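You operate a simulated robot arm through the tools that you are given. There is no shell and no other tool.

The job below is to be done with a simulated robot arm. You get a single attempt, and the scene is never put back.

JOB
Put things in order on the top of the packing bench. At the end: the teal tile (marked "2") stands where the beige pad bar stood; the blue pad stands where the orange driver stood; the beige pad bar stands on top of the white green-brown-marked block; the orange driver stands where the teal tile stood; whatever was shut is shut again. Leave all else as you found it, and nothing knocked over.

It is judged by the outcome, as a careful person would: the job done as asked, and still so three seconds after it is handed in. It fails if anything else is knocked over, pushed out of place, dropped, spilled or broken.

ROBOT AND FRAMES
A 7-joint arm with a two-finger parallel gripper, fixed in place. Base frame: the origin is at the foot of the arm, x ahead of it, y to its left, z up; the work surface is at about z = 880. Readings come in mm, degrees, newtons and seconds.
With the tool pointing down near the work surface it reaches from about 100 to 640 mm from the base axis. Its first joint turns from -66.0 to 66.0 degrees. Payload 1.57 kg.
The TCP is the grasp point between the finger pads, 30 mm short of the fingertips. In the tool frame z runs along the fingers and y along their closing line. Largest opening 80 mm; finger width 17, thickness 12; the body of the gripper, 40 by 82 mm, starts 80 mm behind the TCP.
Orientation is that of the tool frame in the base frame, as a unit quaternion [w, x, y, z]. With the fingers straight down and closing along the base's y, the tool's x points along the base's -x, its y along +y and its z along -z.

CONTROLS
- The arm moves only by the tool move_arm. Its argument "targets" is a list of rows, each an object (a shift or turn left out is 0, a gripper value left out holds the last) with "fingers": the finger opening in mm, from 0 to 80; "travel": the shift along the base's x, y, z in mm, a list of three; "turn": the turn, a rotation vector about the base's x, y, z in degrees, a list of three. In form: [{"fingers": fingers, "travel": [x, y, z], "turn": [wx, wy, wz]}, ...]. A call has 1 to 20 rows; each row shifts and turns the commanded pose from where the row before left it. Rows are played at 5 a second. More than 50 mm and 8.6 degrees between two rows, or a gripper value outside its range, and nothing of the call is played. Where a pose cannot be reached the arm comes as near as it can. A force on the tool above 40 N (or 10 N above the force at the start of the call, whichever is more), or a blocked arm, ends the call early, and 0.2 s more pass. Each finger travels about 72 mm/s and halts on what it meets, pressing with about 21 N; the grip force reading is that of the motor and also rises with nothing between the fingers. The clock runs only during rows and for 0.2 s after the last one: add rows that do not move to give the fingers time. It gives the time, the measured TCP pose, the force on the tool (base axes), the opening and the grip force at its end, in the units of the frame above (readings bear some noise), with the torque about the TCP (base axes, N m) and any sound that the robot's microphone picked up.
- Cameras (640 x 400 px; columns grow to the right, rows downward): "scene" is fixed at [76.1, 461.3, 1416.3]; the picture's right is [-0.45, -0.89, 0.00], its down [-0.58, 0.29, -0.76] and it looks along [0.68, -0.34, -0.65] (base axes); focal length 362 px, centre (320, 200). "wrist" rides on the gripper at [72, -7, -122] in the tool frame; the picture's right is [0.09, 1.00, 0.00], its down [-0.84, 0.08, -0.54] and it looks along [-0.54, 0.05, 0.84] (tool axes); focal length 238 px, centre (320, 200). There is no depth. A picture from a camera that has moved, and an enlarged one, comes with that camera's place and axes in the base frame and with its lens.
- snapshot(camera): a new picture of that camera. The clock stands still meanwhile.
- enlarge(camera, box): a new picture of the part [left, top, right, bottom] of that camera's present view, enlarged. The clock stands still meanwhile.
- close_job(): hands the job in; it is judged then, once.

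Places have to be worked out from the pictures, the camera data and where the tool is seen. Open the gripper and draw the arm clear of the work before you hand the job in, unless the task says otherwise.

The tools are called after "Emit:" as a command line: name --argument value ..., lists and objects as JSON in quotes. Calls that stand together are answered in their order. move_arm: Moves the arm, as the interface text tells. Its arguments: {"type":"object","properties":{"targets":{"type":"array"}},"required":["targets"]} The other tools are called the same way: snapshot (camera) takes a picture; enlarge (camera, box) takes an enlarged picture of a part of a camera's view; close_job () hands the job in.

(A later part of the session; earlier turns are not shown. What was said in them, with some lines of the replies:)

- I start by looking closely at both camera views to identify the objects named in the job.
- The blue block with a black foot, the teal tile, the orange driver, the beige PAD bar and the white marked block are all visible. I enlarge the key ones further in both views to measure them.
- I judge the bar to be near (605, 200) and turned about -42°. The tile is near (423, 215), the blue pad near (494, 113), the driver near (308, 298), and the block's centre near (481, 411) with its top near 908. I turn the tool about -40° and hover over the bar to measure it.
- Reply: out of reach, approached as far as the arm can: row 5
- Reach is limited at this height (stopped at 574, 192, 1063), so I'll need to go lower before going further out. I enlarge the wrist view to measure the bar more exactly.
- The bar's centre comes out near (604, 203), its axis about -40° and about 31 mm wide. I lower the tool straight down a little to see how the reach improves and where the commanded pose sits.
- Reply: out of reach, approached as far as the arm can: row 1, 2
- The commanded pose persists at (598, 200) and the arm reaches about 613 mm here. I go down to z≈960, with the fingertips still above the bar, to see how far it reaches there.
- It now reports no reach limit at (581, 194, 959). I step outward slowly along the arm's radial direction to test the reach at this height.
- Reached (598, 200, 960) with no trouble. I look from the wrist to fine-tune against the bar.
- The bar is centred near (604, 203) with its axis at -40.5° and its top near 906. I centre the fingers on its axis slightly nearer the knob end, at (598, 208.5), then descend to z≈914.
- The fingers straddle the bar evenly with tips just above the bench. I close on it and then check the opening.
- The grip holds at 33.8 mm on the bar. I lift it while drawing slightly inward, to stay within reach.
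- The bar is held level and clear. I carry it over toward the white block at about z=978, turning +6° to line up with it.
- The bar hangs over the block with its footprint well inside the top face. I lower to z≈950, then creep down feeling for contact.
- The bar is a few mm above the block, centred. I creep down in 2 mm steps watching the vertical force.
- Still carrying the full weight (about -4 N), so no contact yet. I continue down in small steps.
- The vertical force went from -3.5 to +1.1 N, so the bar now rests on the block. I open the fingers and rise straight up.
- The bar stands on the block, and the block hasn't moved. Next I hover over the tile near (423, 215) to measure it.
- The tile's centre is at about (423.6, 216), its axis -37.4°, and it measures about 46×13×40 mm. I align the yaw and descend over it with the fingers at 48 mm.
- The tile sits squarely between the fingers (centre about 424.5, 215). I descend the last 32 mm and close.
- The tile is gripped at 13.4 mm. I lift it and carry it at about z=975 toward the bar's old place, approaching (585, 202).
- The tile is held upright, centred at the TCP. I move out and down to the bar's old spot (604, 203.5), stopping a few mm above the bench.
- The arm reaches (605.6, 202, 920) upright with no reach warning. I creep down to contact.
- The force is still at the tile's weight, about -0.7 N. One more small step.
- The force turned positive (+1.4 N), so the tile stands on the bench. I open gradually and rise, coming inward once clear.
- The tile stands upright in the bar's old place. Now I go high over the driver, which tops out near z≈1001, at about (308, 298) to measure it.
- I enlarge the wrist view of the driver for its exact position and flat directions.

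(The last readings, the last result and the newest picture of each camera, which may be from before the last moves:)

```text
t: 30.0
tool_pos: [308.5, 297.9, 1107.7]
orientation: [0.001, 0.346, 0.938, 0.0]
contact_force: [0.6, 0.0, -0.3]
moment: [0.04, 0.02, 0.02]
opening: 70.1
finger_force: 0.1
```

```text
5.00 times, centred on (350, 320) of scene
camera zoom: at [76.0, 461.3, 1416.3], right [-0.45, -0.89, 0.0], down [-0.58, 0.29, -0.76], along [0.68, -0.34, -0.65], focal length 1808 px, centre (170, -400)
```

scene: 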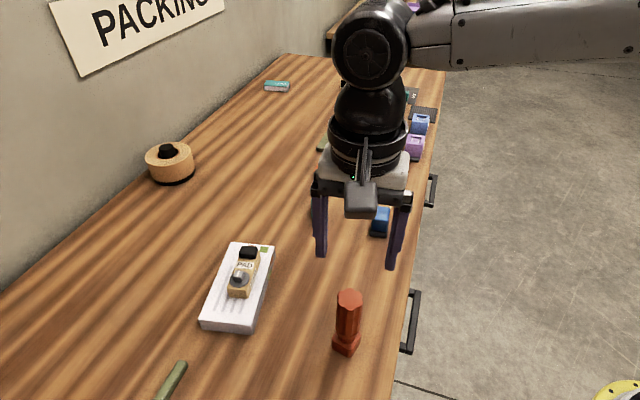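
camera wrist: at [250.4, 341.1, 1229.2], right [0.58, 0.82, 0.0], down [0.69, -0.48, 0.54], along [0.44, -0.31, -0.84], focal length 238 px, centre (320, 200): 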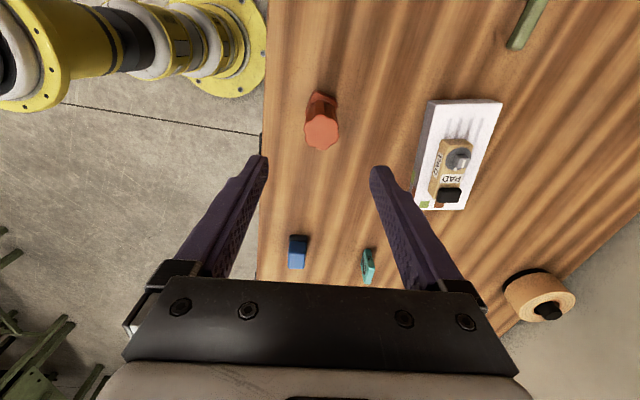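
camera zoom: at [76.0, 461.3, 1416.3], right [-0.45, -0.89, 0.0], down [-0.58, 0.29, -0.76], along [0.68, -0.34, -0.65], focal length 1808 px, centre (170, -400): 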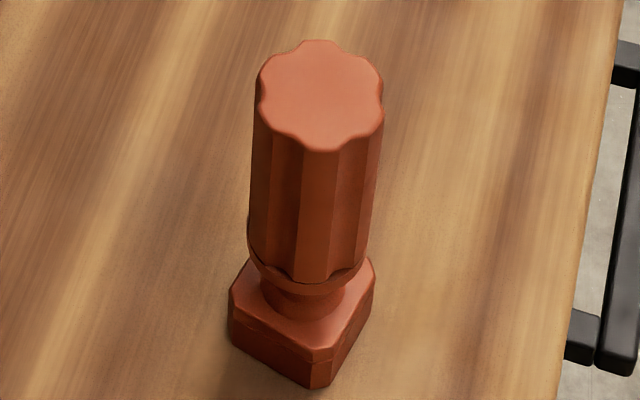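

The driver's top centre is about (306.7, 301, 1006), with the handle 33 mm thick from about z=936 up. I drop to z≈1045, with the fingertips just above its top, and check alignment.

Emit:
move_arm --targets '[{"travel": [-1.8, 2.8, -20], "turn": [0, 0, -5]}, {"travel": [0, 0, -20]}, {"travel": [0, 0, -20]}, {"travel": [0, 0, 0]}]'

Emit:
snapshot --camera "wrist"

Emit:
enlarge --camera "scene" --box '[290, 210, 430, 360]'

```text
t: 31.0
tool_pos: [305.7, 300.2, 1047.9]
orientation: [0.001, 0.387, 0.922, 0.0]
contact_force: [-1.0, 0.9, 0.0]
moment: [-0.03, 0.0, 0.0]
opening: 69.9
finger_force: 0.1
```

```text
taken
camera wrist: at [251.7, 347.6, 1169.5], right [0.65, 0.76, 0.0], down [0.64, -0.54, 0.54], along [0.41, -0.35, -0.84], focal length 238 px, centre (320, 200)
```

wrist: 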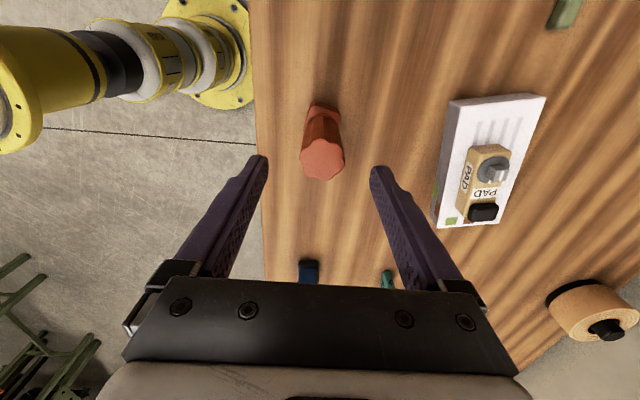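

```text
2.67 times, centred on (360, 285) of scene
camera zoom: at [76.1, 461.3, 1416.3], right [-0.45, -0.89, 0.0], down [-0.58, 0.29, -0.76], along [0.68, -0.34, -0.65], focal length 964 px, centre (213, -27)
```

zoom: 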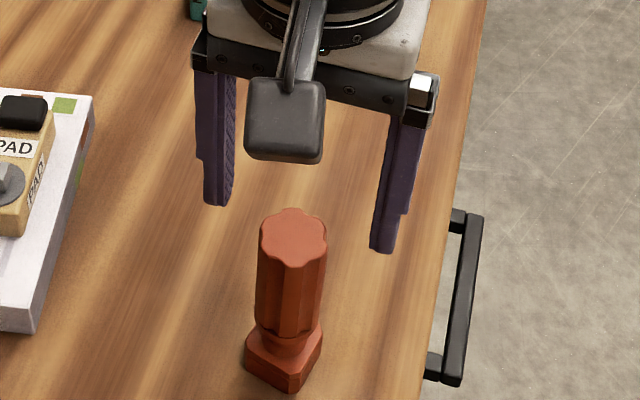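

The driver's top lies midway between the fingertips. I descend along the handle to z≈970.

Emit:
move_arm --targets '[{"fingers": 66, "travel": [0, 1.2, -12]}, {"travel": [0, 0, -14]}, {"travel": [0, 0, -14]}, {"travel": [0, 0, -14]}, {"travel": [0, 0, -14]}, {"travel": [0, 0, -9]}, {"travel": [0, 0, 0]}]'

Emit:
snapshot --camera "wrist"

Emit:
enlarge --camera "scene" --box '[290, 240, 410, 370]'

```text
t: 32.6
tool_pos: [306.1, 300.5, 971.5]
orientation: [0.001, 0.386, 0.922, -0.001]
contact_force: [-0.5, -0.2, -0.1]
moment: [-0.01, -0.02, -0.02]
opening: 65.7
finger_force: 0.1
```

```text
taken
camera wrist: at [251.9, 348.9, 1093.7], right [0.65, 0.76, 0.0], down [0.64, -0.54, 0.54], along [0.41, -0.35, -0.84], focal length 238 px, centre (320, 200)
```

wrist: 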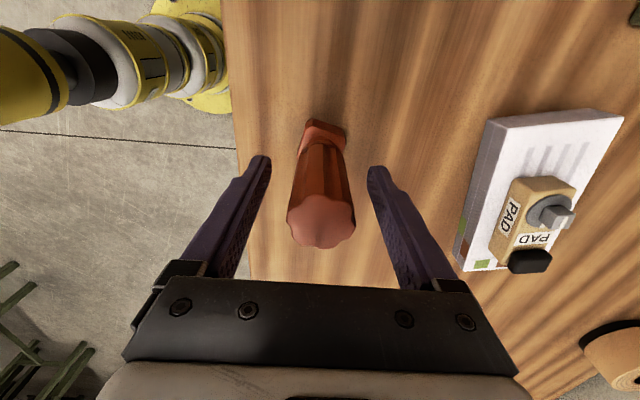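

```text
3.08 times, centred on (350, 305) of scene
camera zoom: at [76.1, 461.3, 1416.3], right [-0.45, -0.89, 0.0], down [-0.58, 0.29, -0.76], along [0.68, -0.34, -0.65], focal length 1112 px, centre (228, -123)
```

zoom: 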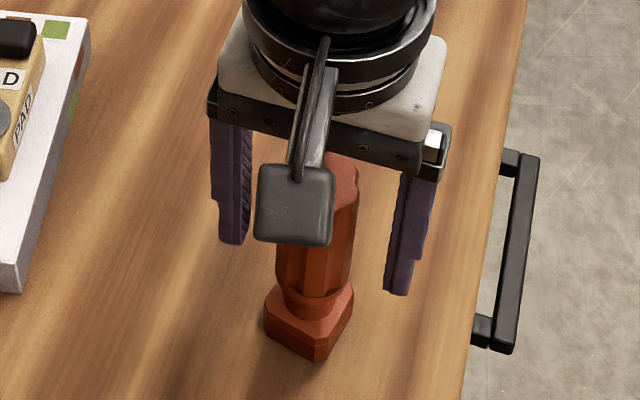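

The handle is nearly centred, perhaps 1.5 mm toward the right finger. I nudge the tool that way and close gently in stages.

Emit:
move_arm --targets '[{"travel": [1, 1, 0]}, {"fingers": 46}, {"fingers": 38}, {"fingers": 34}, {"fingers": 30}, {"fingers": 20}, {"travel": [0, 0, 0]}, {"travel": [0, 0, 0]}]'

Emit:
snapshot --camera "wrist"

Emit:
enlarge --camera "scene" --box '[290, 240, 410, 370]'

```text
t: 34.4
tool_pos: [306.4, 301.7, 971.3]
orientation: [0.001, 0.386, 0.922, -0.001]
contact_force: [-0.6, -0.1, 0.7]
moment: [0.03, -0.01, -0.02]
opening: 34.0
finger_force: 20.5
```

```text
taken
camera wrist: at [253.2, 349.7, 1094.0], right [0.65, 0.76, 0.0], down [0.64, -0.54, 0.54], along [0.41, -0.35, -0.84], focal length 238 px, centre (320, 200)
```

wrist: 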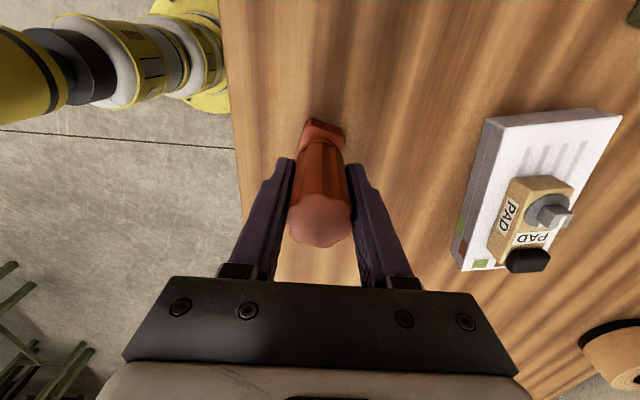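

```text
3.08 times, centred on (350, 305) of scene
camera zoom: at [76.0, 461.3, 1416.3], right [-0.45, -0.89, 0.0], down [-0.58, 0.29, -0.76], along [0.68, -0.34, -0.65], focal length 1112 px, centre (228, -123)
```

zoom: 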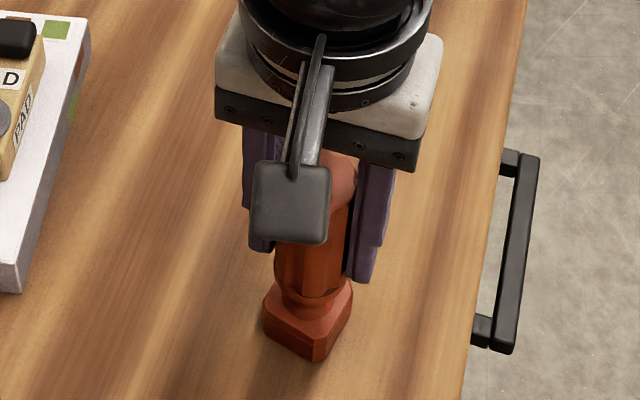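

The handle is gripped at 34 mm and the driver is still upright. I lift a little and check the weight and moment.

Emit:
move_arm --targets '[{"travel": [0, 0, 3]}, {"travel": [0, 0, 7]}, {"travel": [0, 0, 0]}]'

Emit:
enlarge --camera "scene" --box '[290, 240, 410, 370]'

```text
t: 35.2
tool_pos: [308.9, 302.8, 982.9]
orientation: [0.001, 0.387, 0.922, 0.0]
contact_force: [0.4, -0.4, -0.7]
moment: [0.0, -0.01, 0.03]
opening: 34.4
finger_force: 21.4
```

```text
3.08 times, centred on (350, 305) of scene
camera zoom: at [76.1, 461.3, 1416.3], right [-0.45, -0.89, 0.0], down [-0.58, 0.29, -0.76], along [0.68, -0.34, -0.65], focal length 1112 px, centre (228, -123)
```

zoom: 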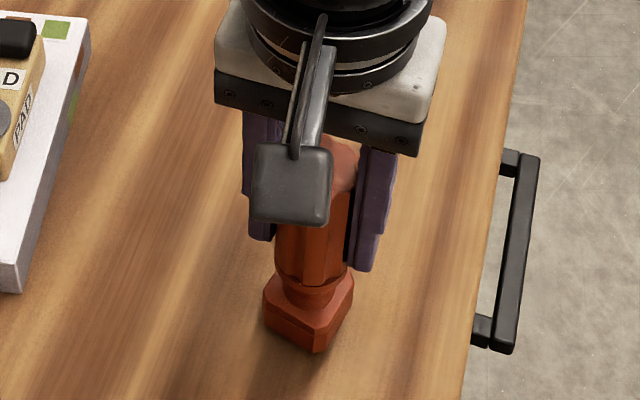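

The driver is lifted level, about 0.7 N on the tool. I carry it at z≈1000 to above the tile's old place at (424.5, 215).

Emit:
move_arm --targets '[{"travel": [10, -7, 10]}, {"travel": [20, -15, 8]}, {"travel": [25, -19, 0]}, {"travel": [25, -19, 0]}, {"travel": [22, -16, 0]}, {"travel": [15.5, -11, 0]}, {"travel": [0, 0, 0]}]'

Emit:
snapshot --camera "wrist"

Emit:
snapshot --camera "scene"

```text
t: 36.8
tool_pos: [424.1, 215.5, 1001.2]
orientation: [0.001, 0.386, 0.922, 0.001]
contact_force: [-0.1, -0.5, -1.8]
moment: [-0.01, 0.0, 0.0]
opening: 34.3
finger_force: 20.9
```

```text
taken
camera wrist: at [370.1, 263.2, 1122.7], right [0.65, 0.76, 0.0], down [0.64, -0.54, 0.54], along [0.41, -0.35, -0.84], focal length 238 px, centre (320, 200)
```

wrist: 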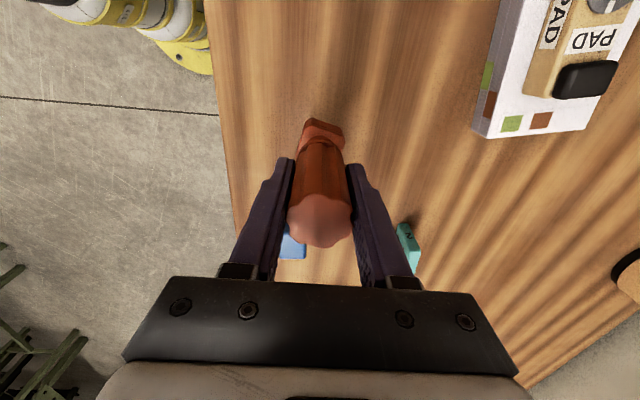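

```text
taken
```

scene: 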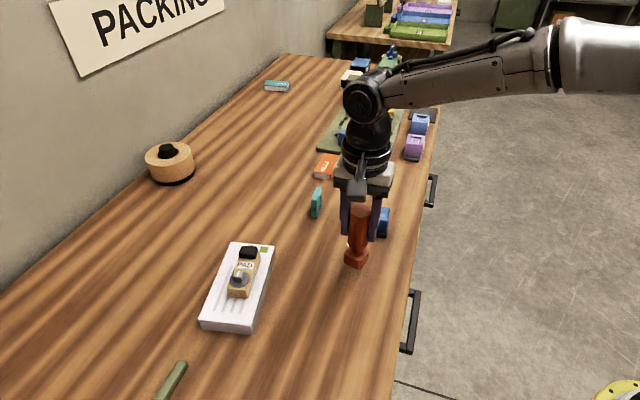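

The driver hangs upright over the tile's old spot. I descend most of the way, then creep to contact.

Emit:
move_arm --targets '[{"travel": [1, -1, -10]}, {"travel": [0, 0, -10]}, {"travel": [0, 0, -5]}, {"travel": [0, 0, 0]}]'

Emit:
enlarge --camera "scene" --box '[310, 180, 410, 290]'

```text
t: 37.8
tool_pos: [424.9, 214.4, 975.1]
orientation: [0.001, 0.387, 0.922, -0.001]
contact_force: [0.0, 0.3, -2.5]
moment: [0.01, 0.02, 0.01]
opening: 33.9
finger_force: 21.3
```

```text
3.64 times, centred on (360, 235) of scene
camera zoom: at [76.1, 461.3, 1416.3], right [-0.45, -0.89, 0.0], down [-0.58, 0.29, -0.76], along [0.68, -0.34, -0.65], focal length 1315 px, centre (174, 73)
```

zoom: 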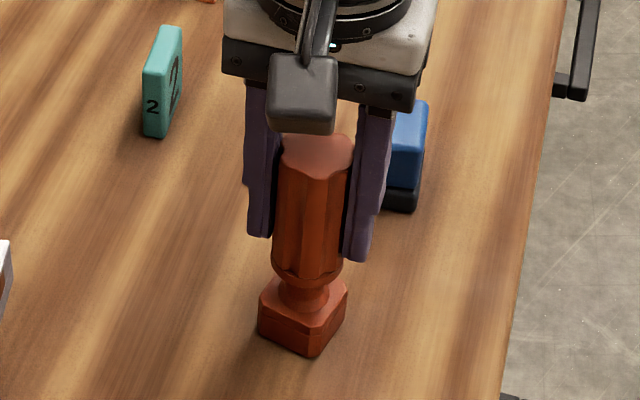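

Emit:
move_arm --targets '[{"travel": [0, 0, -1.5]}, {"travel": [0, 0, -1]}, {"travel": [0, 0, 0]}]'

```text
t: 38.6
tool_pos: [425.8, 213.8, 972.1]
orientation: [0.001, 0.387, 0.922, 0.0]
contact_force: [-0.4, 1.5, 1.5]
moment: [0.03, 0.06, 0.02]
opening: 34.2
finger_force: 20.8
```

The vertical force changed from -2.5 to +1.5 N, so it touches down. I enlarge the scene to confirm it's flat before releasing.

Emit:
enlarge --camera "scene" --box '[310, 200, 410, 290]'

Emit:
move_arm --targets '[{"fingers": 36}, {"fingers": 40}, {"fingers": 52}, {"fingers": 66}, {"travel": [0, 0, 0]}]'

Emit:
enlarge --camera "scene" --box '[310, 200, 410, 290]'

```text
4.44 times, centred on (360, 245) of scene
camera zoom: at [76.0, 461.3, 1416.3], right [-0.45, -0.89, 0.0], down [-0.58, 0.29, -0.76], along [0.68, -0.34, -0.65], focal length 1607 px, centre (142, 0)
```

zoom: 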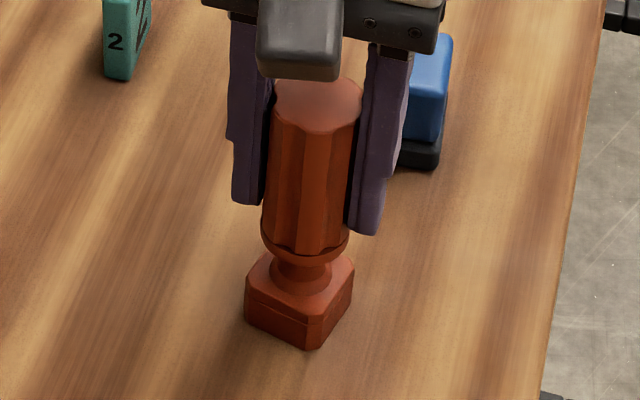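

```text
t: 39.8
tool_pos: [426.2, 213.9, 971.5]
orientation: [0.001, 0.386, 0.923, 0.0]
contact_force: [0.6, 0.0, -0.2]
moment: [0.04, 0.01, 0.02]
opening: 66.2
finger_force: 0.0
```

```text
4.44 times, centred on (360, 245) of scene
camera zoom: at [76.1, 461.3, 1416.3], right [-0.45, -0.89, 0.0], down [-0.58, 0.29, -0.76], along [0.68, -0.34, -0.65], focal length 1607 px, centre (142, 0)
```

zoom: 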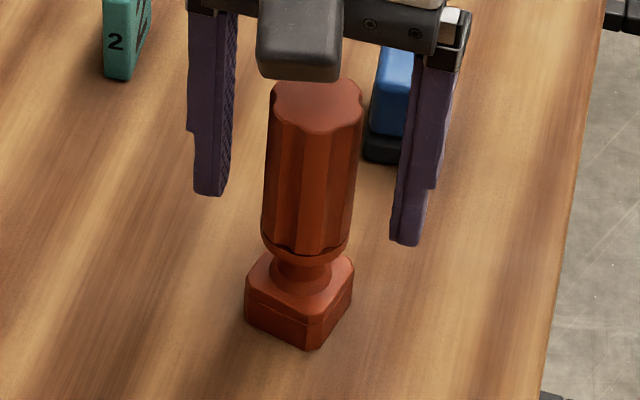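

The driver stands free on its base in the tile's old place. I rise straight up past its top, then move over the blue pad near (494, 113).

Emit:
move_arm --targets '[{"travel": [0, 0, 15]}, {"travel": [0, 0, 25]}, {"travel": [0, 0, 30]}, {"travel": [0, 0, 25]}, {"travel": [15, -20, 0], "turn": [0, 0, 3]}, {"travel": [18, -26, 0], "turn": [0, 0, 3]}, {"travel": [18, -28, -5]}, {"travel": [17, -26, -10]}, {"travel": [0, 0, 0]}]'

Emit:
snapshot --camera "wrist"

Emit:
enlarge --camera "wrist" --box '[260, 80, 380, 190]'

Emit:
snapshot --camera "scene"

```text
t: 41.8
tool_pos: [494.1, 111.4, 1053.1]
orientation: [0.001, 0.337, 0.941, 0.0]
contact_force: [-0.2, -0.7, -0.6]
moment: [-0.03, 0.0, 0.02]
opening: 66.1
finger_force: 0.0
```

```text
taken
camera wrist: at [434.9, 153.0, 1175.2], right [0.56, 0.83, 0.0], down [0.69, -0.47, 0.54], along [0.45, -0.31, -0.84], focal length 238 px, centre (320, 200)
```

wrist: 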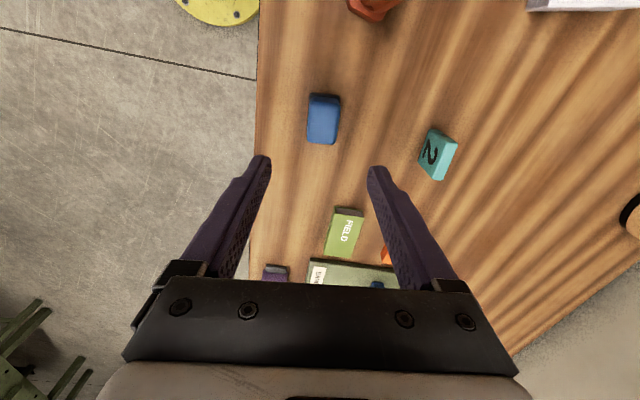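

```text
3.64 times, centred on (320, 135) of wrist
camera zoom: at [434.9, 153.0, 1175.2], right [0.56, 0.83, 0.0], down [0.69, -0.47, 0.54], along [0.45, -0.31, -0.84], focal length 867 px, centre (320, 436)
```

zoom: 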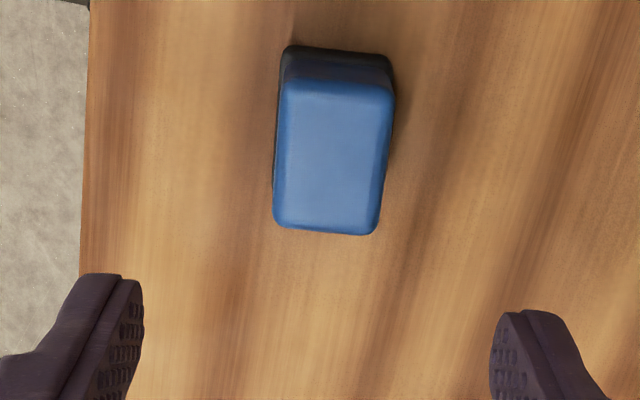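

```text
taken
```

scene: 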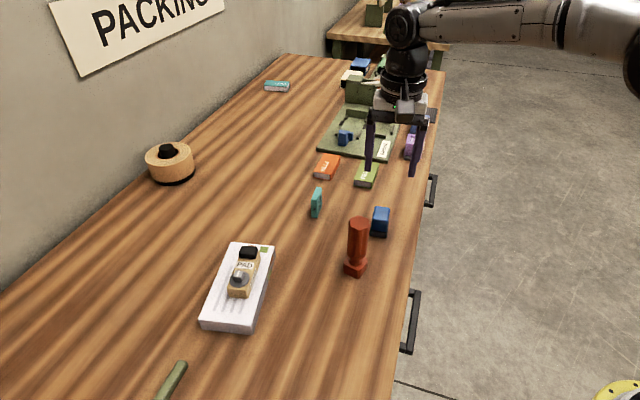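

The pad's centre is about (492.5, 117.3), its axis about -39.5°, and it is roughly 34 mm wide at the black foot. I centre and descend partway, then check.

Emit:
move_arm --targets '[{"travel": [-0.8, 3, -20]}, {"travel": [-0.8, 2.9, -25]}, {"travel": [0, 0, -25]}, {"travel": [0, 0, -20]}, {"travel": [0, 0, 0]}]'

Emit:
snapshot --camera "wrist"

Emit:
enlarge --camera "wrist" --box '[260, 100, 380, 220]'

Emit:
enlarge --camera "scene" --box '[320, 140, 440, 280]'

```text
t: 43.0
tool_pos: [493.3, 119.6, 962.0]
orientation: [0.002, 0.338, 0.941, 0.0]
contact_force: [0.8, 0.8, 1.0]
moment: [-0.01, -0.01, -0.01]
opening: 65.8
finger_force: 0.1
```

```text
taken
camera wrist: at [434.5, 161.2, 1083.8], right [0.56, 0.83, 0.0], down [0.69, -0.47, 0.54], along [0.45, -0.31, -0.84], focal length 238 px, centre (320, 200)
```

wrist: 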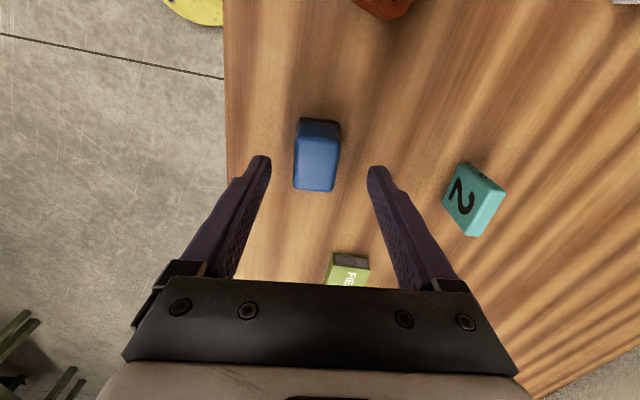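

```text
3.33 times, centred on (320, 160) of wrist
camera zoom: at [434.5, 161.2, 1083.8], right [0.56, 0.83, 0.0], down [0.69, -0.47, 0.54], along [0.45, -0.31, -0.84], focal length 794 px, centre (320, 333)
```

zoom: 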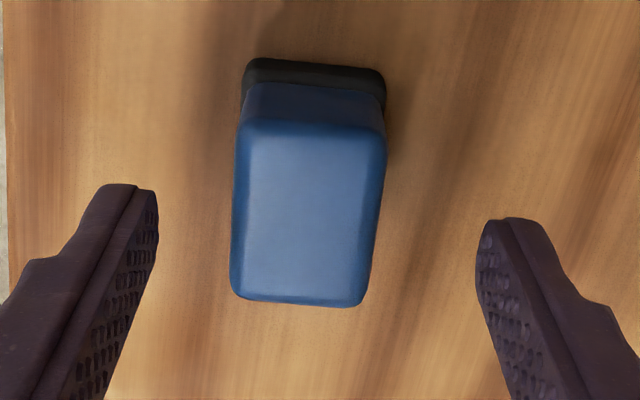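

```text
2.86 times, centred on (380, 210) of scene
camera zoom: at [76.1, 461.3, 1416.3], right [-0.45, -0.89, 0.0], down [-0.58, 0.29, -0.76], along [0.68, -0.34, -0.65], focal length 1033 px, centre (149, 171)
```

zoom: 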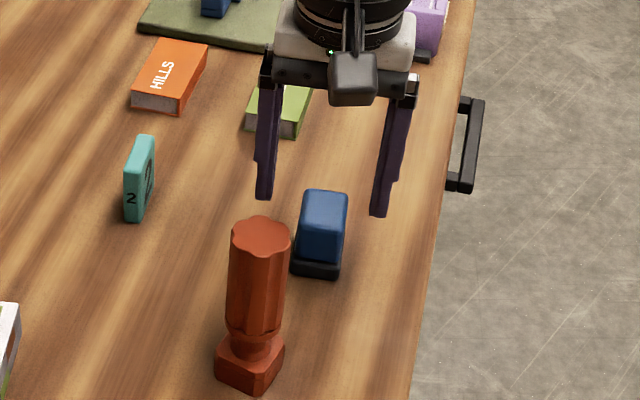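

The pad is about 2 mm to the left of the finger midline, so I correct by (-1, -1.8). Then I descend to z≈914.5 and close on it.

Emit:
move_arm --targets '[{"travel": [-0.9, -1.8, -8]}, {"travel": [0, 0, -12]}, {"travel": [0, 0, -12]}, {"travel": [0, 0, -10]}, {"travel": [0, 0, -5]}, {"travel": [0, 0, 0]}]'

Emit:
snapshot --camera "wrist"

```text
t: 44.4
tool_pos: [489.9, 117.9, 915.9]
orientation: [0.001, 0.338, 0.941, 0.001]
contact_force: [0.8, 0.6, 0.0]
moment: [-0.03, 0.01, 0.01]
opening: 66.2
finger_force: 0.0
```

```text
taken
camera wrist: at [431.8, 159.1, 1036.9], right [0.56, 0.83, 0.0], down [0.69, -0.47, 0.54], along [0.45, -0.31, -0.84], focal length 238 px, centre (320, 200)
```

wrist: 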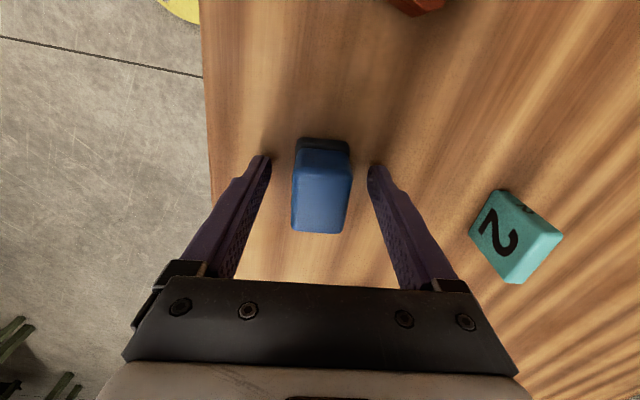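

Well centred. I close the fingers on the pad.

Emit:
move_arm --targets '[{"fingers": 46}, {"fingers": 36}, {"fingers": 28}, {"fingers": 20}, {"travel": [0, 0, 0]}, {"travel": [0, 0, 0]}]'

Emit:
enlarge --camera "scene" --box '[320, 140, 440, 280]'

```text
t: 45.8
tool_pos: [489.8, 117.1, 915.8]
orientation: [0.001, 0.338, 0.941, 0.001]
contact_force: [-0.6, -0.6, 0.7]
moment: [0.01, -0.01, -0.01]
opening: 34.1
finger_force: 21.5
```

```text
2.86 times, centred on (380, 210) of scene
camera zoom: at [76.0, 461.3, 1416.3], right [-0.45, -0.89, 0.0], down [-0.58, 0.29, -0.76], along [0.68, -0.34, -0.65], focal length 1033 px, centre (149, 171)
```

zoom: 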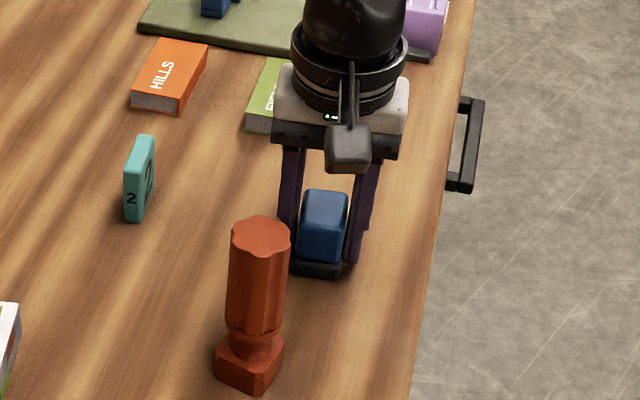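

The pad is gripped on its foot at 34.1 mm. I lift straight up to z≈1085, above the driver's top, before travelling.

Emit:
move_arm --targets '[{"travel": [0, 0, 5]}, {"travel": [0, 0, 12]}, {"travel": [0, 0, 25]}, {"travel": [0, 0, 32]}, {"travel": [0, 0, 34]}, {"travel": [0, 0, 34]}, {"travel": [0, 0, 28]}, {"travel": [0, 0, 0]}]'

Emit:
snapshot --camera "wrist"

Emit:
snapshot --camera "scene"

```text
t: 47.6
tool_pos: [491.7, 117.9, 1086.7]
orientation: [0.0, 0.338, 0.941, -0.001]
contact_force: [0.5, -0.6, 0.0]
moment: [0.02, 0.05, 0.05]
opening: 33.8
finger_force: 21.1
```

```text
taken
camera wrist: at [432.4, 159.6, 1208.3], right [0.56, 0.83, 0.0], down [0.7, -0.47, 0.54], along [0.45, -0.31, -0.84], focal length 238 px, centre (320, 200)
```

wrist: 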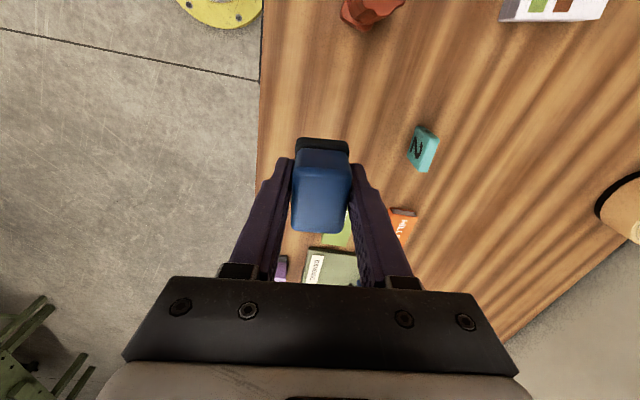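

```text
taken
```

scene: 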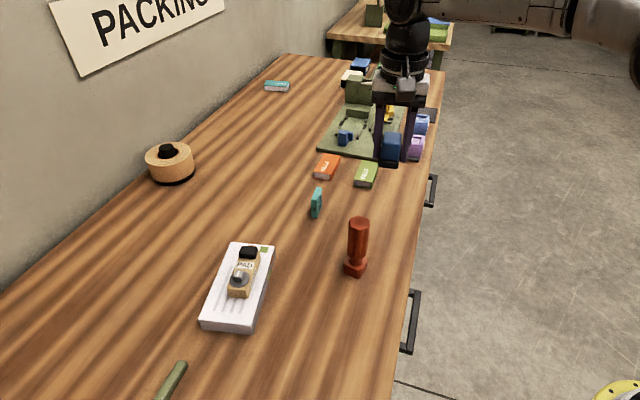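

Both parts of the pad came up together. I carry it at z≈1086 to above the driver's old place, aiming the pad's centre at about (307.5, 300).

Emit:
move_arm --targets '[{"travel": [-15, 14, 0]}, {"travel": [-22, 22, 0]}, {"travel": [-25, 25, 0]}, {"travel": [-25, 25, 0]}, {"travel": [-25, 25, 0]}, {"travel": [-25, 25, 0]}, {"travel": [-25, 24, 0]}, {"travel": [-23.4, 23.5, 0]}, {"travel": [0, 0, 0]}]'

Emit:
snapshot --camera "wrist"

Emit:
snapshot --camera "scene"

```text
t: 49.6
tool_pos: [303.1, 303.2, 1086.9]
orientation: [0.0, 0.338, 0.941, 0.0]
contact_force: [-0.4, 0.2, -1.3]
moment: [0.02, -0.01, 0.03]
opening: 34.2
finger_force: 20.8
```

```text
taken
camera wrist: at [245.5, 343.7, 1207.4], right [0.56, 0.83, 0.0], down [0.69, -0.47, 0.54], along [0.45, -0.31, -0.84], focal length 238 px, centre (320, 200)
```

wrist: 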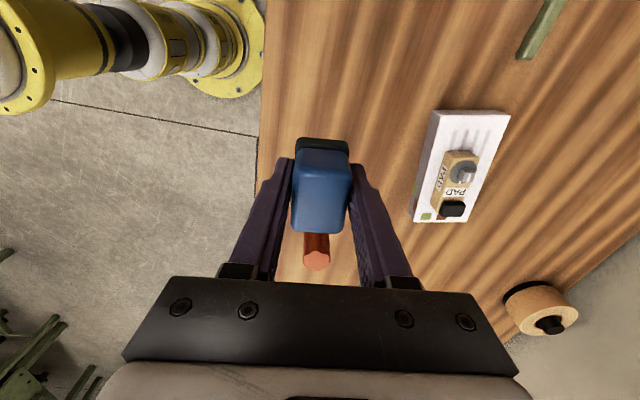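

```text
taken
```

scene: 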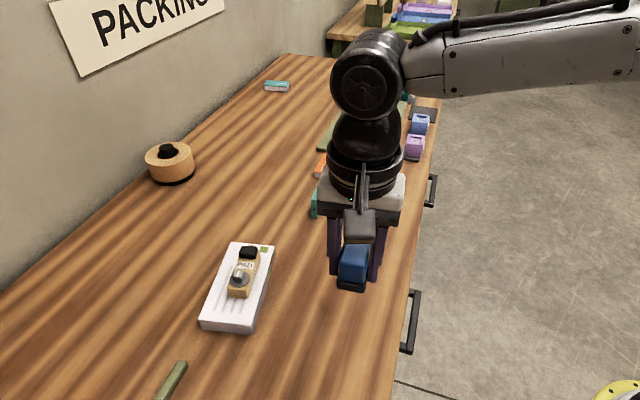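

Over the driver's old place with a clear spot below. I descend toward the bench with a small correction.

Emit:
move_arm --targets '[{"travel": [0.8, -0.6, -20]}, {"travel": [0.7, -0.6, -30]}, {"travel": [0, 0, -30]}, {"travel": [0, 0, -30]}, {"travel": [0, 0, -25]}, {"travel": [0, 0, -18]}, {"travel": [0, 0, -10]}, {"travel": [0, 0, 0]}]'

Emit:
snapshot --camera "scene"

Emit:
enlarge --camera "scene" --box '[290, 260, 410, 370]'

```text
t: 51.4
tool_pos: [307.6, 300.7, 923.1]
orientation: [0.0, 0.338, 0.941, 0.0]
contact_force: [-0.1, 0.5, 0.4]
moment: [-0.01, 0.0, 0.02]
opening: 33.9
finger_force: 21.3
```

```text
taken
```

scene: 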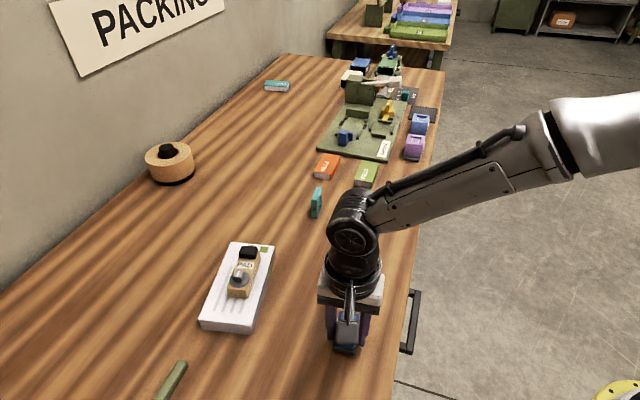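

```text
3.64 times, centred on (350, 315) of scene
camera zoom: at [76.1, 461.3, 1416.3], right [-0.45, -0.89, 0.0], down [-0.58, 0.29, -0.76], along [0.68, -0.34, -0.65], focal length 1315 px, centre (211, -218)
```

zoom: 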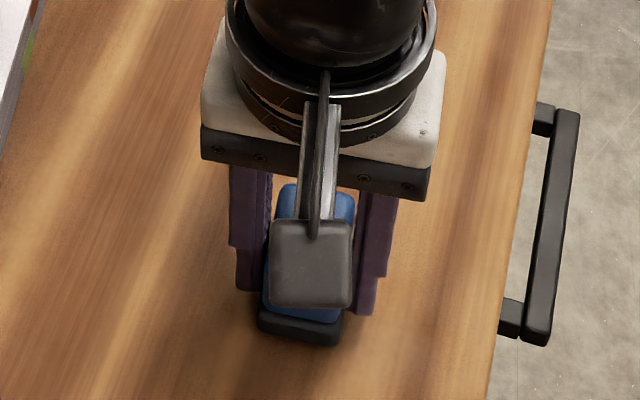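

The pad is about 7 mm above the bench at the right place. I creep down to contact.

Emit:
move_arm --targets '[{"travel": [-0.5, 0.3, -2]}, {"travel": [0, 0, -2]}, {"travel": [0, 0, 0]}]'

```text
t: 52.2
tool_pos: [307.2, 300.0, 918.4]
orientation: [0.001, 0.338, 0.941, 0.0]
contact_force: [-0.1, 0.8, -0.7]
moment: [0.0, 0.04, 0.02]
opening: 34.0
finger_force: 20.8
```

Emit:
move_arm --targets '[{"travel": [0, 0, -1]}, {"travel": [0, 0, -0.8]}, {"travel": [0, 0, 0]}]'

```text
t: 53.0
tool_pos: [307.5, 300.9, 915.3]
orientation: [0.001, 0.338, 0.941, -0.001]
contact_force: [0.1, 0.4, 0.1]
moment: [-0.01, 0.01, 0.03]
opening: 34.1
finger_force: 21.1
```

Emit:
move_arm --targets '[{"travel": [0, 0, -0.7]}, {"travel": [0, 0, 0]}]'

```text
t: 53.6
tool_pos: [307.0, 299.3, 916.0]
orientation: [0.001, 0.338, 0.941, 0.0]
contact_force: [0.4, 0.6, 0.5]
moment: [0.0, 0.01, -0.05]
opening: 34.0
finger_force: 21.2
```

Force is ambiguous at 0.5 N; one more small step.

Emit:
move_arm --targets '[{"travel": [0, 0, -0.7]}, {"travel": [0, 0, 0]}]'

```text
t: 54.2
tool_pos: [306.7, 300.9, 915.5]
orientation: [0.0, 0.337, 0.941, -0.001]
contact_force: [-0.7, -0.1, 3.5]
moment: [-0.03, 0.01, 0.02]
opening: 33.9
finger_force: 21.6
```

The push is now +3.5 N, so the pad rests on the bench. I open gradually and rise straight up.

Emit:
move_arm --targets '[{"fingers": 37}, {"fingers": 45}, {"fingers": 60}, {"fingers": 66}, {"travel": [0, 0, 0]}, {"travel": [0, 0, 10]}, {"travel": [0, 0, 20]}, {"travel": [0, 0, 30]}, {"travel": [0, 0, 40]}, {"travel": [0, 0, 40]}, {"travel": [0, 0, 40]}, {"travel": [0, 0, 0]}]'

Emit:
snapshot --camera "wrist"

Emit:
snapshot --camera "scene"

```text
t: 56.8
tool_pos: [308.1, 299.6, 1097.3]
orientation: [0.001, 0.338, 0.941, -0.001]
contact_force: [-1.2, 0.1, -0.5]
moment: [0.04, -0.02, -0.02]
opening: 66.0
finger_force: 0.0
```

```text
taken
camera wrist: at [250.1, 341.7, 1218.2], right [0.56, 0.83, 0.0], down [0.69, -0.47, 0.54], along [0.45, -0.31, -0.84], focal length 238 px, centre (320, 200)
```

wrist: 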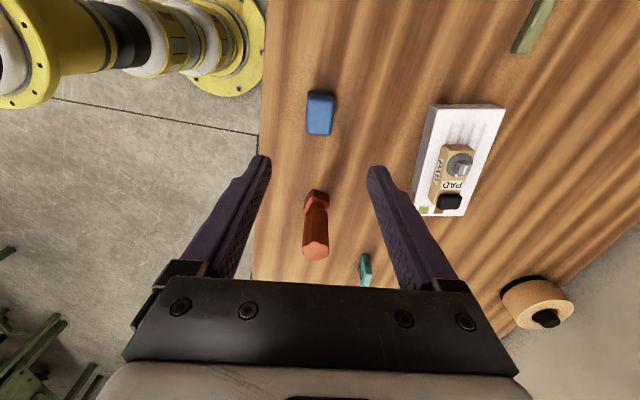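

```text
taken
```

scene: 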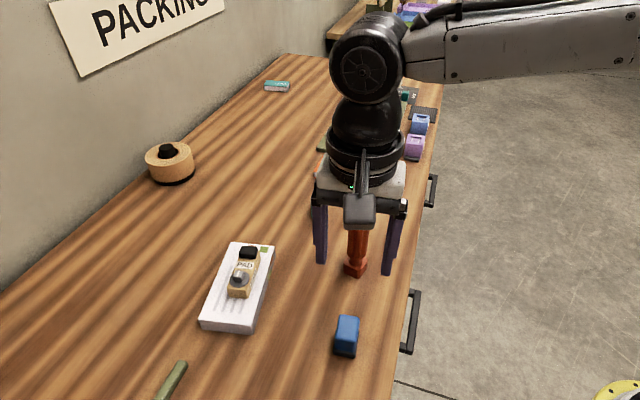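

The pad stands in the driver's place. I raise the arm and retreat, high over everything, toward its starting pose with the gripper open, then check the whole bench.

Emit:
move_arm --targets '[{"fingers": 80, "travel": [5, -5, 20]}, {"travel": [20, -20, 10]}, {"travel": [22, -22, 0]}, {"travel": [22, -22, 0], "turn": [0, 0, 6]}, {"travel": [22, -22, 0], "turn": [0, 0, 8]}, {"travel": [22, -22, 0], "turn": [0, 0, 8]}, {"travel": [22, -22, 0], "turn": [0, 0, 8]}, {"travel": [20, -22, -7], "turn": [0, 0, 8]}, {"travel": [10, -10, -6]}, {"travel": [0, 0, 0]}]'

Emit:
snapshot --camera "scene"

Emit:
snapshot --camera "wrist"

Emit:
enlarge --camera "scene" --box '[290, 170, 410, 370]'

Emit:
enlarge --camera "scene" --box '[190, 230, 290, 345]'

Emit:
enlarge --camera "scene" --box '[330, 200, 400, 290]'

Emit:
enlarge --camera "scene" --box '[310, 280, 390, 360]'

Emit:
enlarge --camera "scene" --box '[295, 175, 343, 230]'

```text
t: 59.0
tool_pos: [471.1, 133.7, 1112.2]
orientation: [0.001, 0.012, 1.0, 0.0]
contact_force: [-0.5, 0.5, -0.3]
moment: [0.0, -0.01, 0.02]
opening: 80.1
finger_force: 0.1
```

```text
taken
```

scene: 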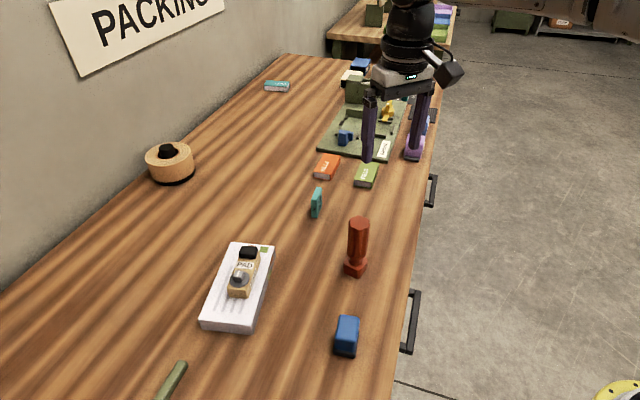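

```text
taken
camera wrist: at [400.4, 129.6, 1233.9], right [-0.07, 1.0, 0.0], down [0.84, 0.06, 0.54], along [0.54, 0.04, -0.84], focal length 238 px, centre (320, 200)
```

wrist: 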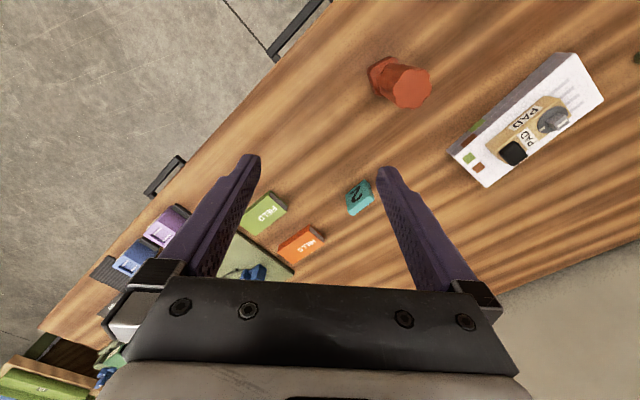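

```text
2.00 times, centred on (350, 270) of scene
camera zoom: at [76.1, 461.3, 1416.3], right [-0.45, -0.89, 0.0], down [-0.58, 0.29, -0.76], along [0.68, -0.34, -0.65], focal length 723 px, centre (260, 60)
```

zoom: 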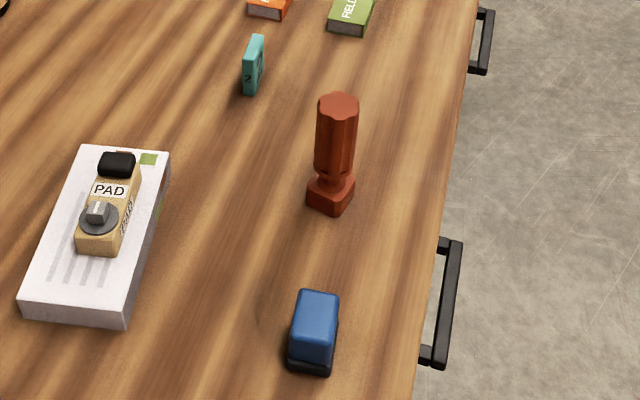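

```text
3.48 times, centred on (240, 288) of scene
camera zoom: at [76.1, 461.3, 1416.3], right [-0.45, -0.89, 0.0], down [-0.58, 0.29, -0.76], along [0.68, -0.34, -0.65], focal length 1258 px, centre (598, -104)
```

zoom: 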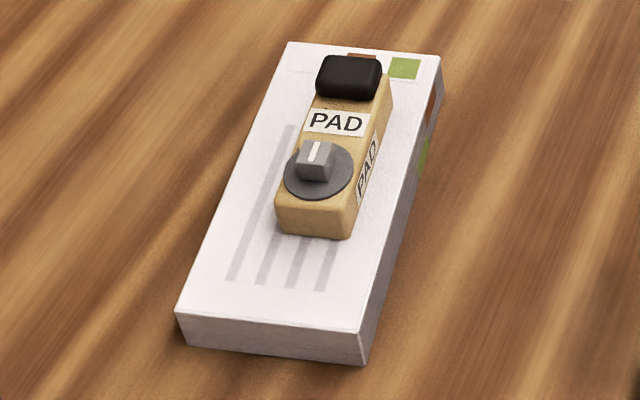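

```text
4.44 times, centred on (365, 245) of scene
camera zoom: at [76.1, 461.3, 1416.3], right [-0.45, -0.89, 0.0], down [-0.58, 0.29, -0.76], along [0.68, -0.34, -0.65], focal length 1607 px, centre (120, 0)
```

zoom: 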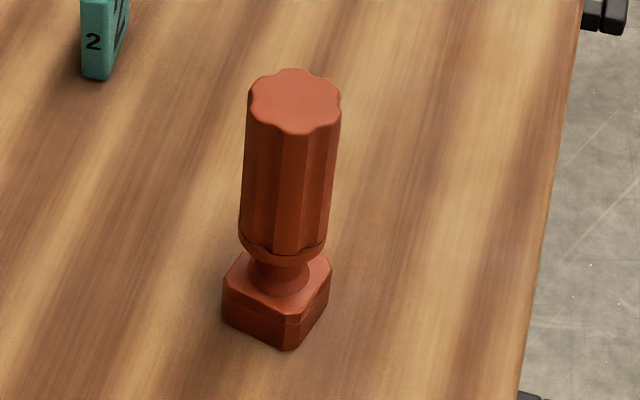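

```text
5.00 times, centred on (350, 320) of scene
camera zoom: at [76.1, 461.3, 1416.3], right [-0.45, -0.89, 0.0], down [-0.58, 0.29, -0.76], along [0.68, -0.34, -0.65], focal length 1808 px, centre (170, -400)
```

zoom: 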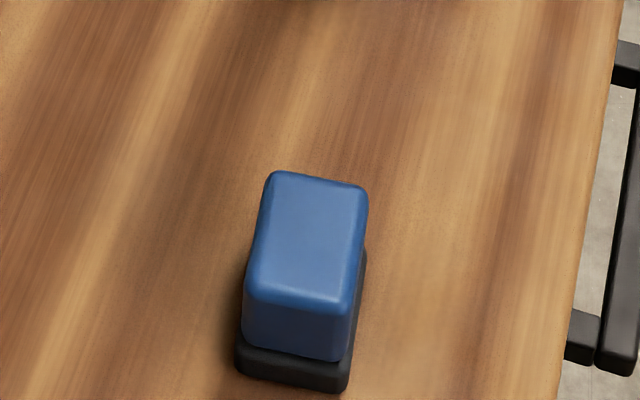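

```text
7.27 times, centred on (319, 202) of scene
camera zoom: at [76.1, 461.3, 1416.3], right [-0.45, -0.89, 0.0], down [-0.58, 0.29, -0.76], along [0.68, -0.34, -0.65], focal length 2630 px, centre (327, 182)
```

zoom: 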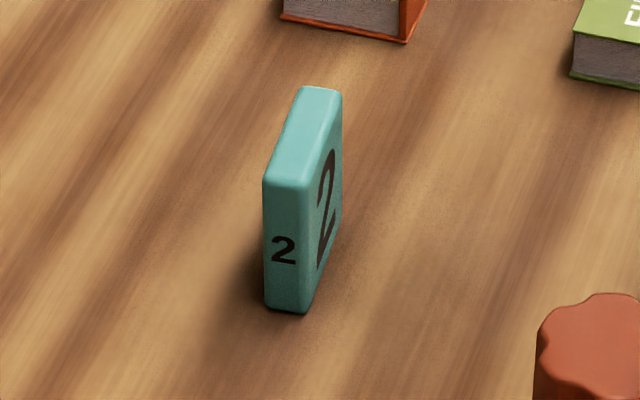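

All four objects stand where asked, and the tape, books and block look unchanged. I make a last comparison of the fixture area behind the gripper against the first pictures.

Emit:
enlarge --camera "scene" --box '[300, 40, 460, 140]'

Emit:
enlarge --camera "wrist" --box '[60, 130, 300, 280]'

Emit:
enlarge --camera "scene" --box '[280, 120, 440, 220]'

```text
4.00 times, centred on (380, 90) of scene
camera zoom: at [76.1, 461.3, 1416.3], right [-0.45, -0.89, 0.0], down [-0.58, 0.29, -0.76], along [0.68, -0.34, -0.65], focal length 1446 px, centre (80, 640)
```

zoom: 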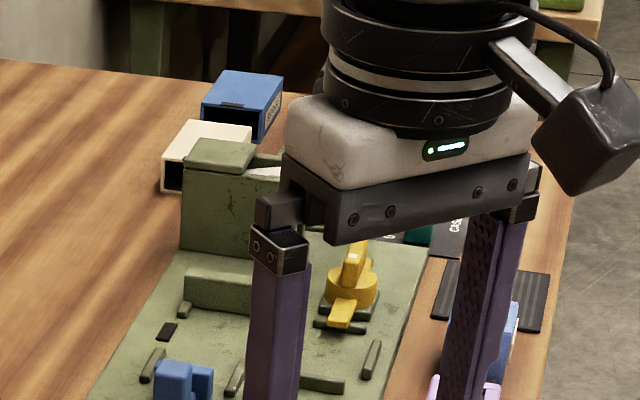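

```text
2.67 times, centred on (180, 205) of wrist
camera zoom: at [400.4, 129.6, 1233.9], right [-0.07, 1.0, 0.0], down [0.84, 0.06, 0.54], along [0.54, 0.04, -0.84], focal length 636 px, centre (693, 187)
```

zoom: 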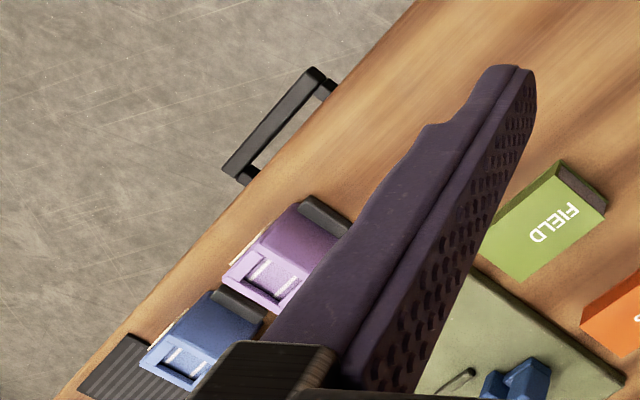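

```text
4.00 times, centred on (360, 170) of scene
camera zoom: at [76.1, 461.3, 1416.3], right [-0.45, -0.89, 0.0], down [-0.58, 0.29, -0.76], along [0.68, -0.34, -0.65], focal length 1446 px, centre (160, 320)
```

zoom: 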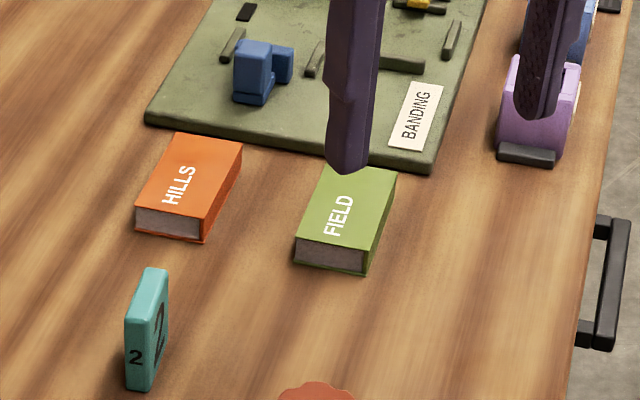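

The rest of the bench matches the first pictures, and nothing that was shut was opened. The gripper is empty, open and clear of the work, so I hand the job in.

Emit:
close_job

```text
The job is handed in.
```

The job is handed in, and everything ended up where you asked. The last pictures before hand-in show all four objects upright:

| Object | Where it stands now |
|---|---|
| Beige pad bar | On top of the white green-brown-marked block, well inside its top face |
| Teal tile "2" | Where the beige pad bar stood, about (604, 203) |
| Orange driver | Where the teal tile stood, about (425, 215) |
| Blue pad | Where the orange driver stood, about (308, 299) |

- **Placement:** by the pictures, each of the three sits within about 3 mm of the old centre it was meant for.
- **Which object is the blue pad:** I took it to be the blue block with the black foot. No blue object carried that name, and this was the only loose blue one among the other pieces.
- **Everything else:** the block, books, tape, fixture and boxes look the same as in the first pictures. I opened nothing, so nothing needed shutting again.
- **Arm:** the gripper is open and empty, back near its starting pose and clear of the bench.
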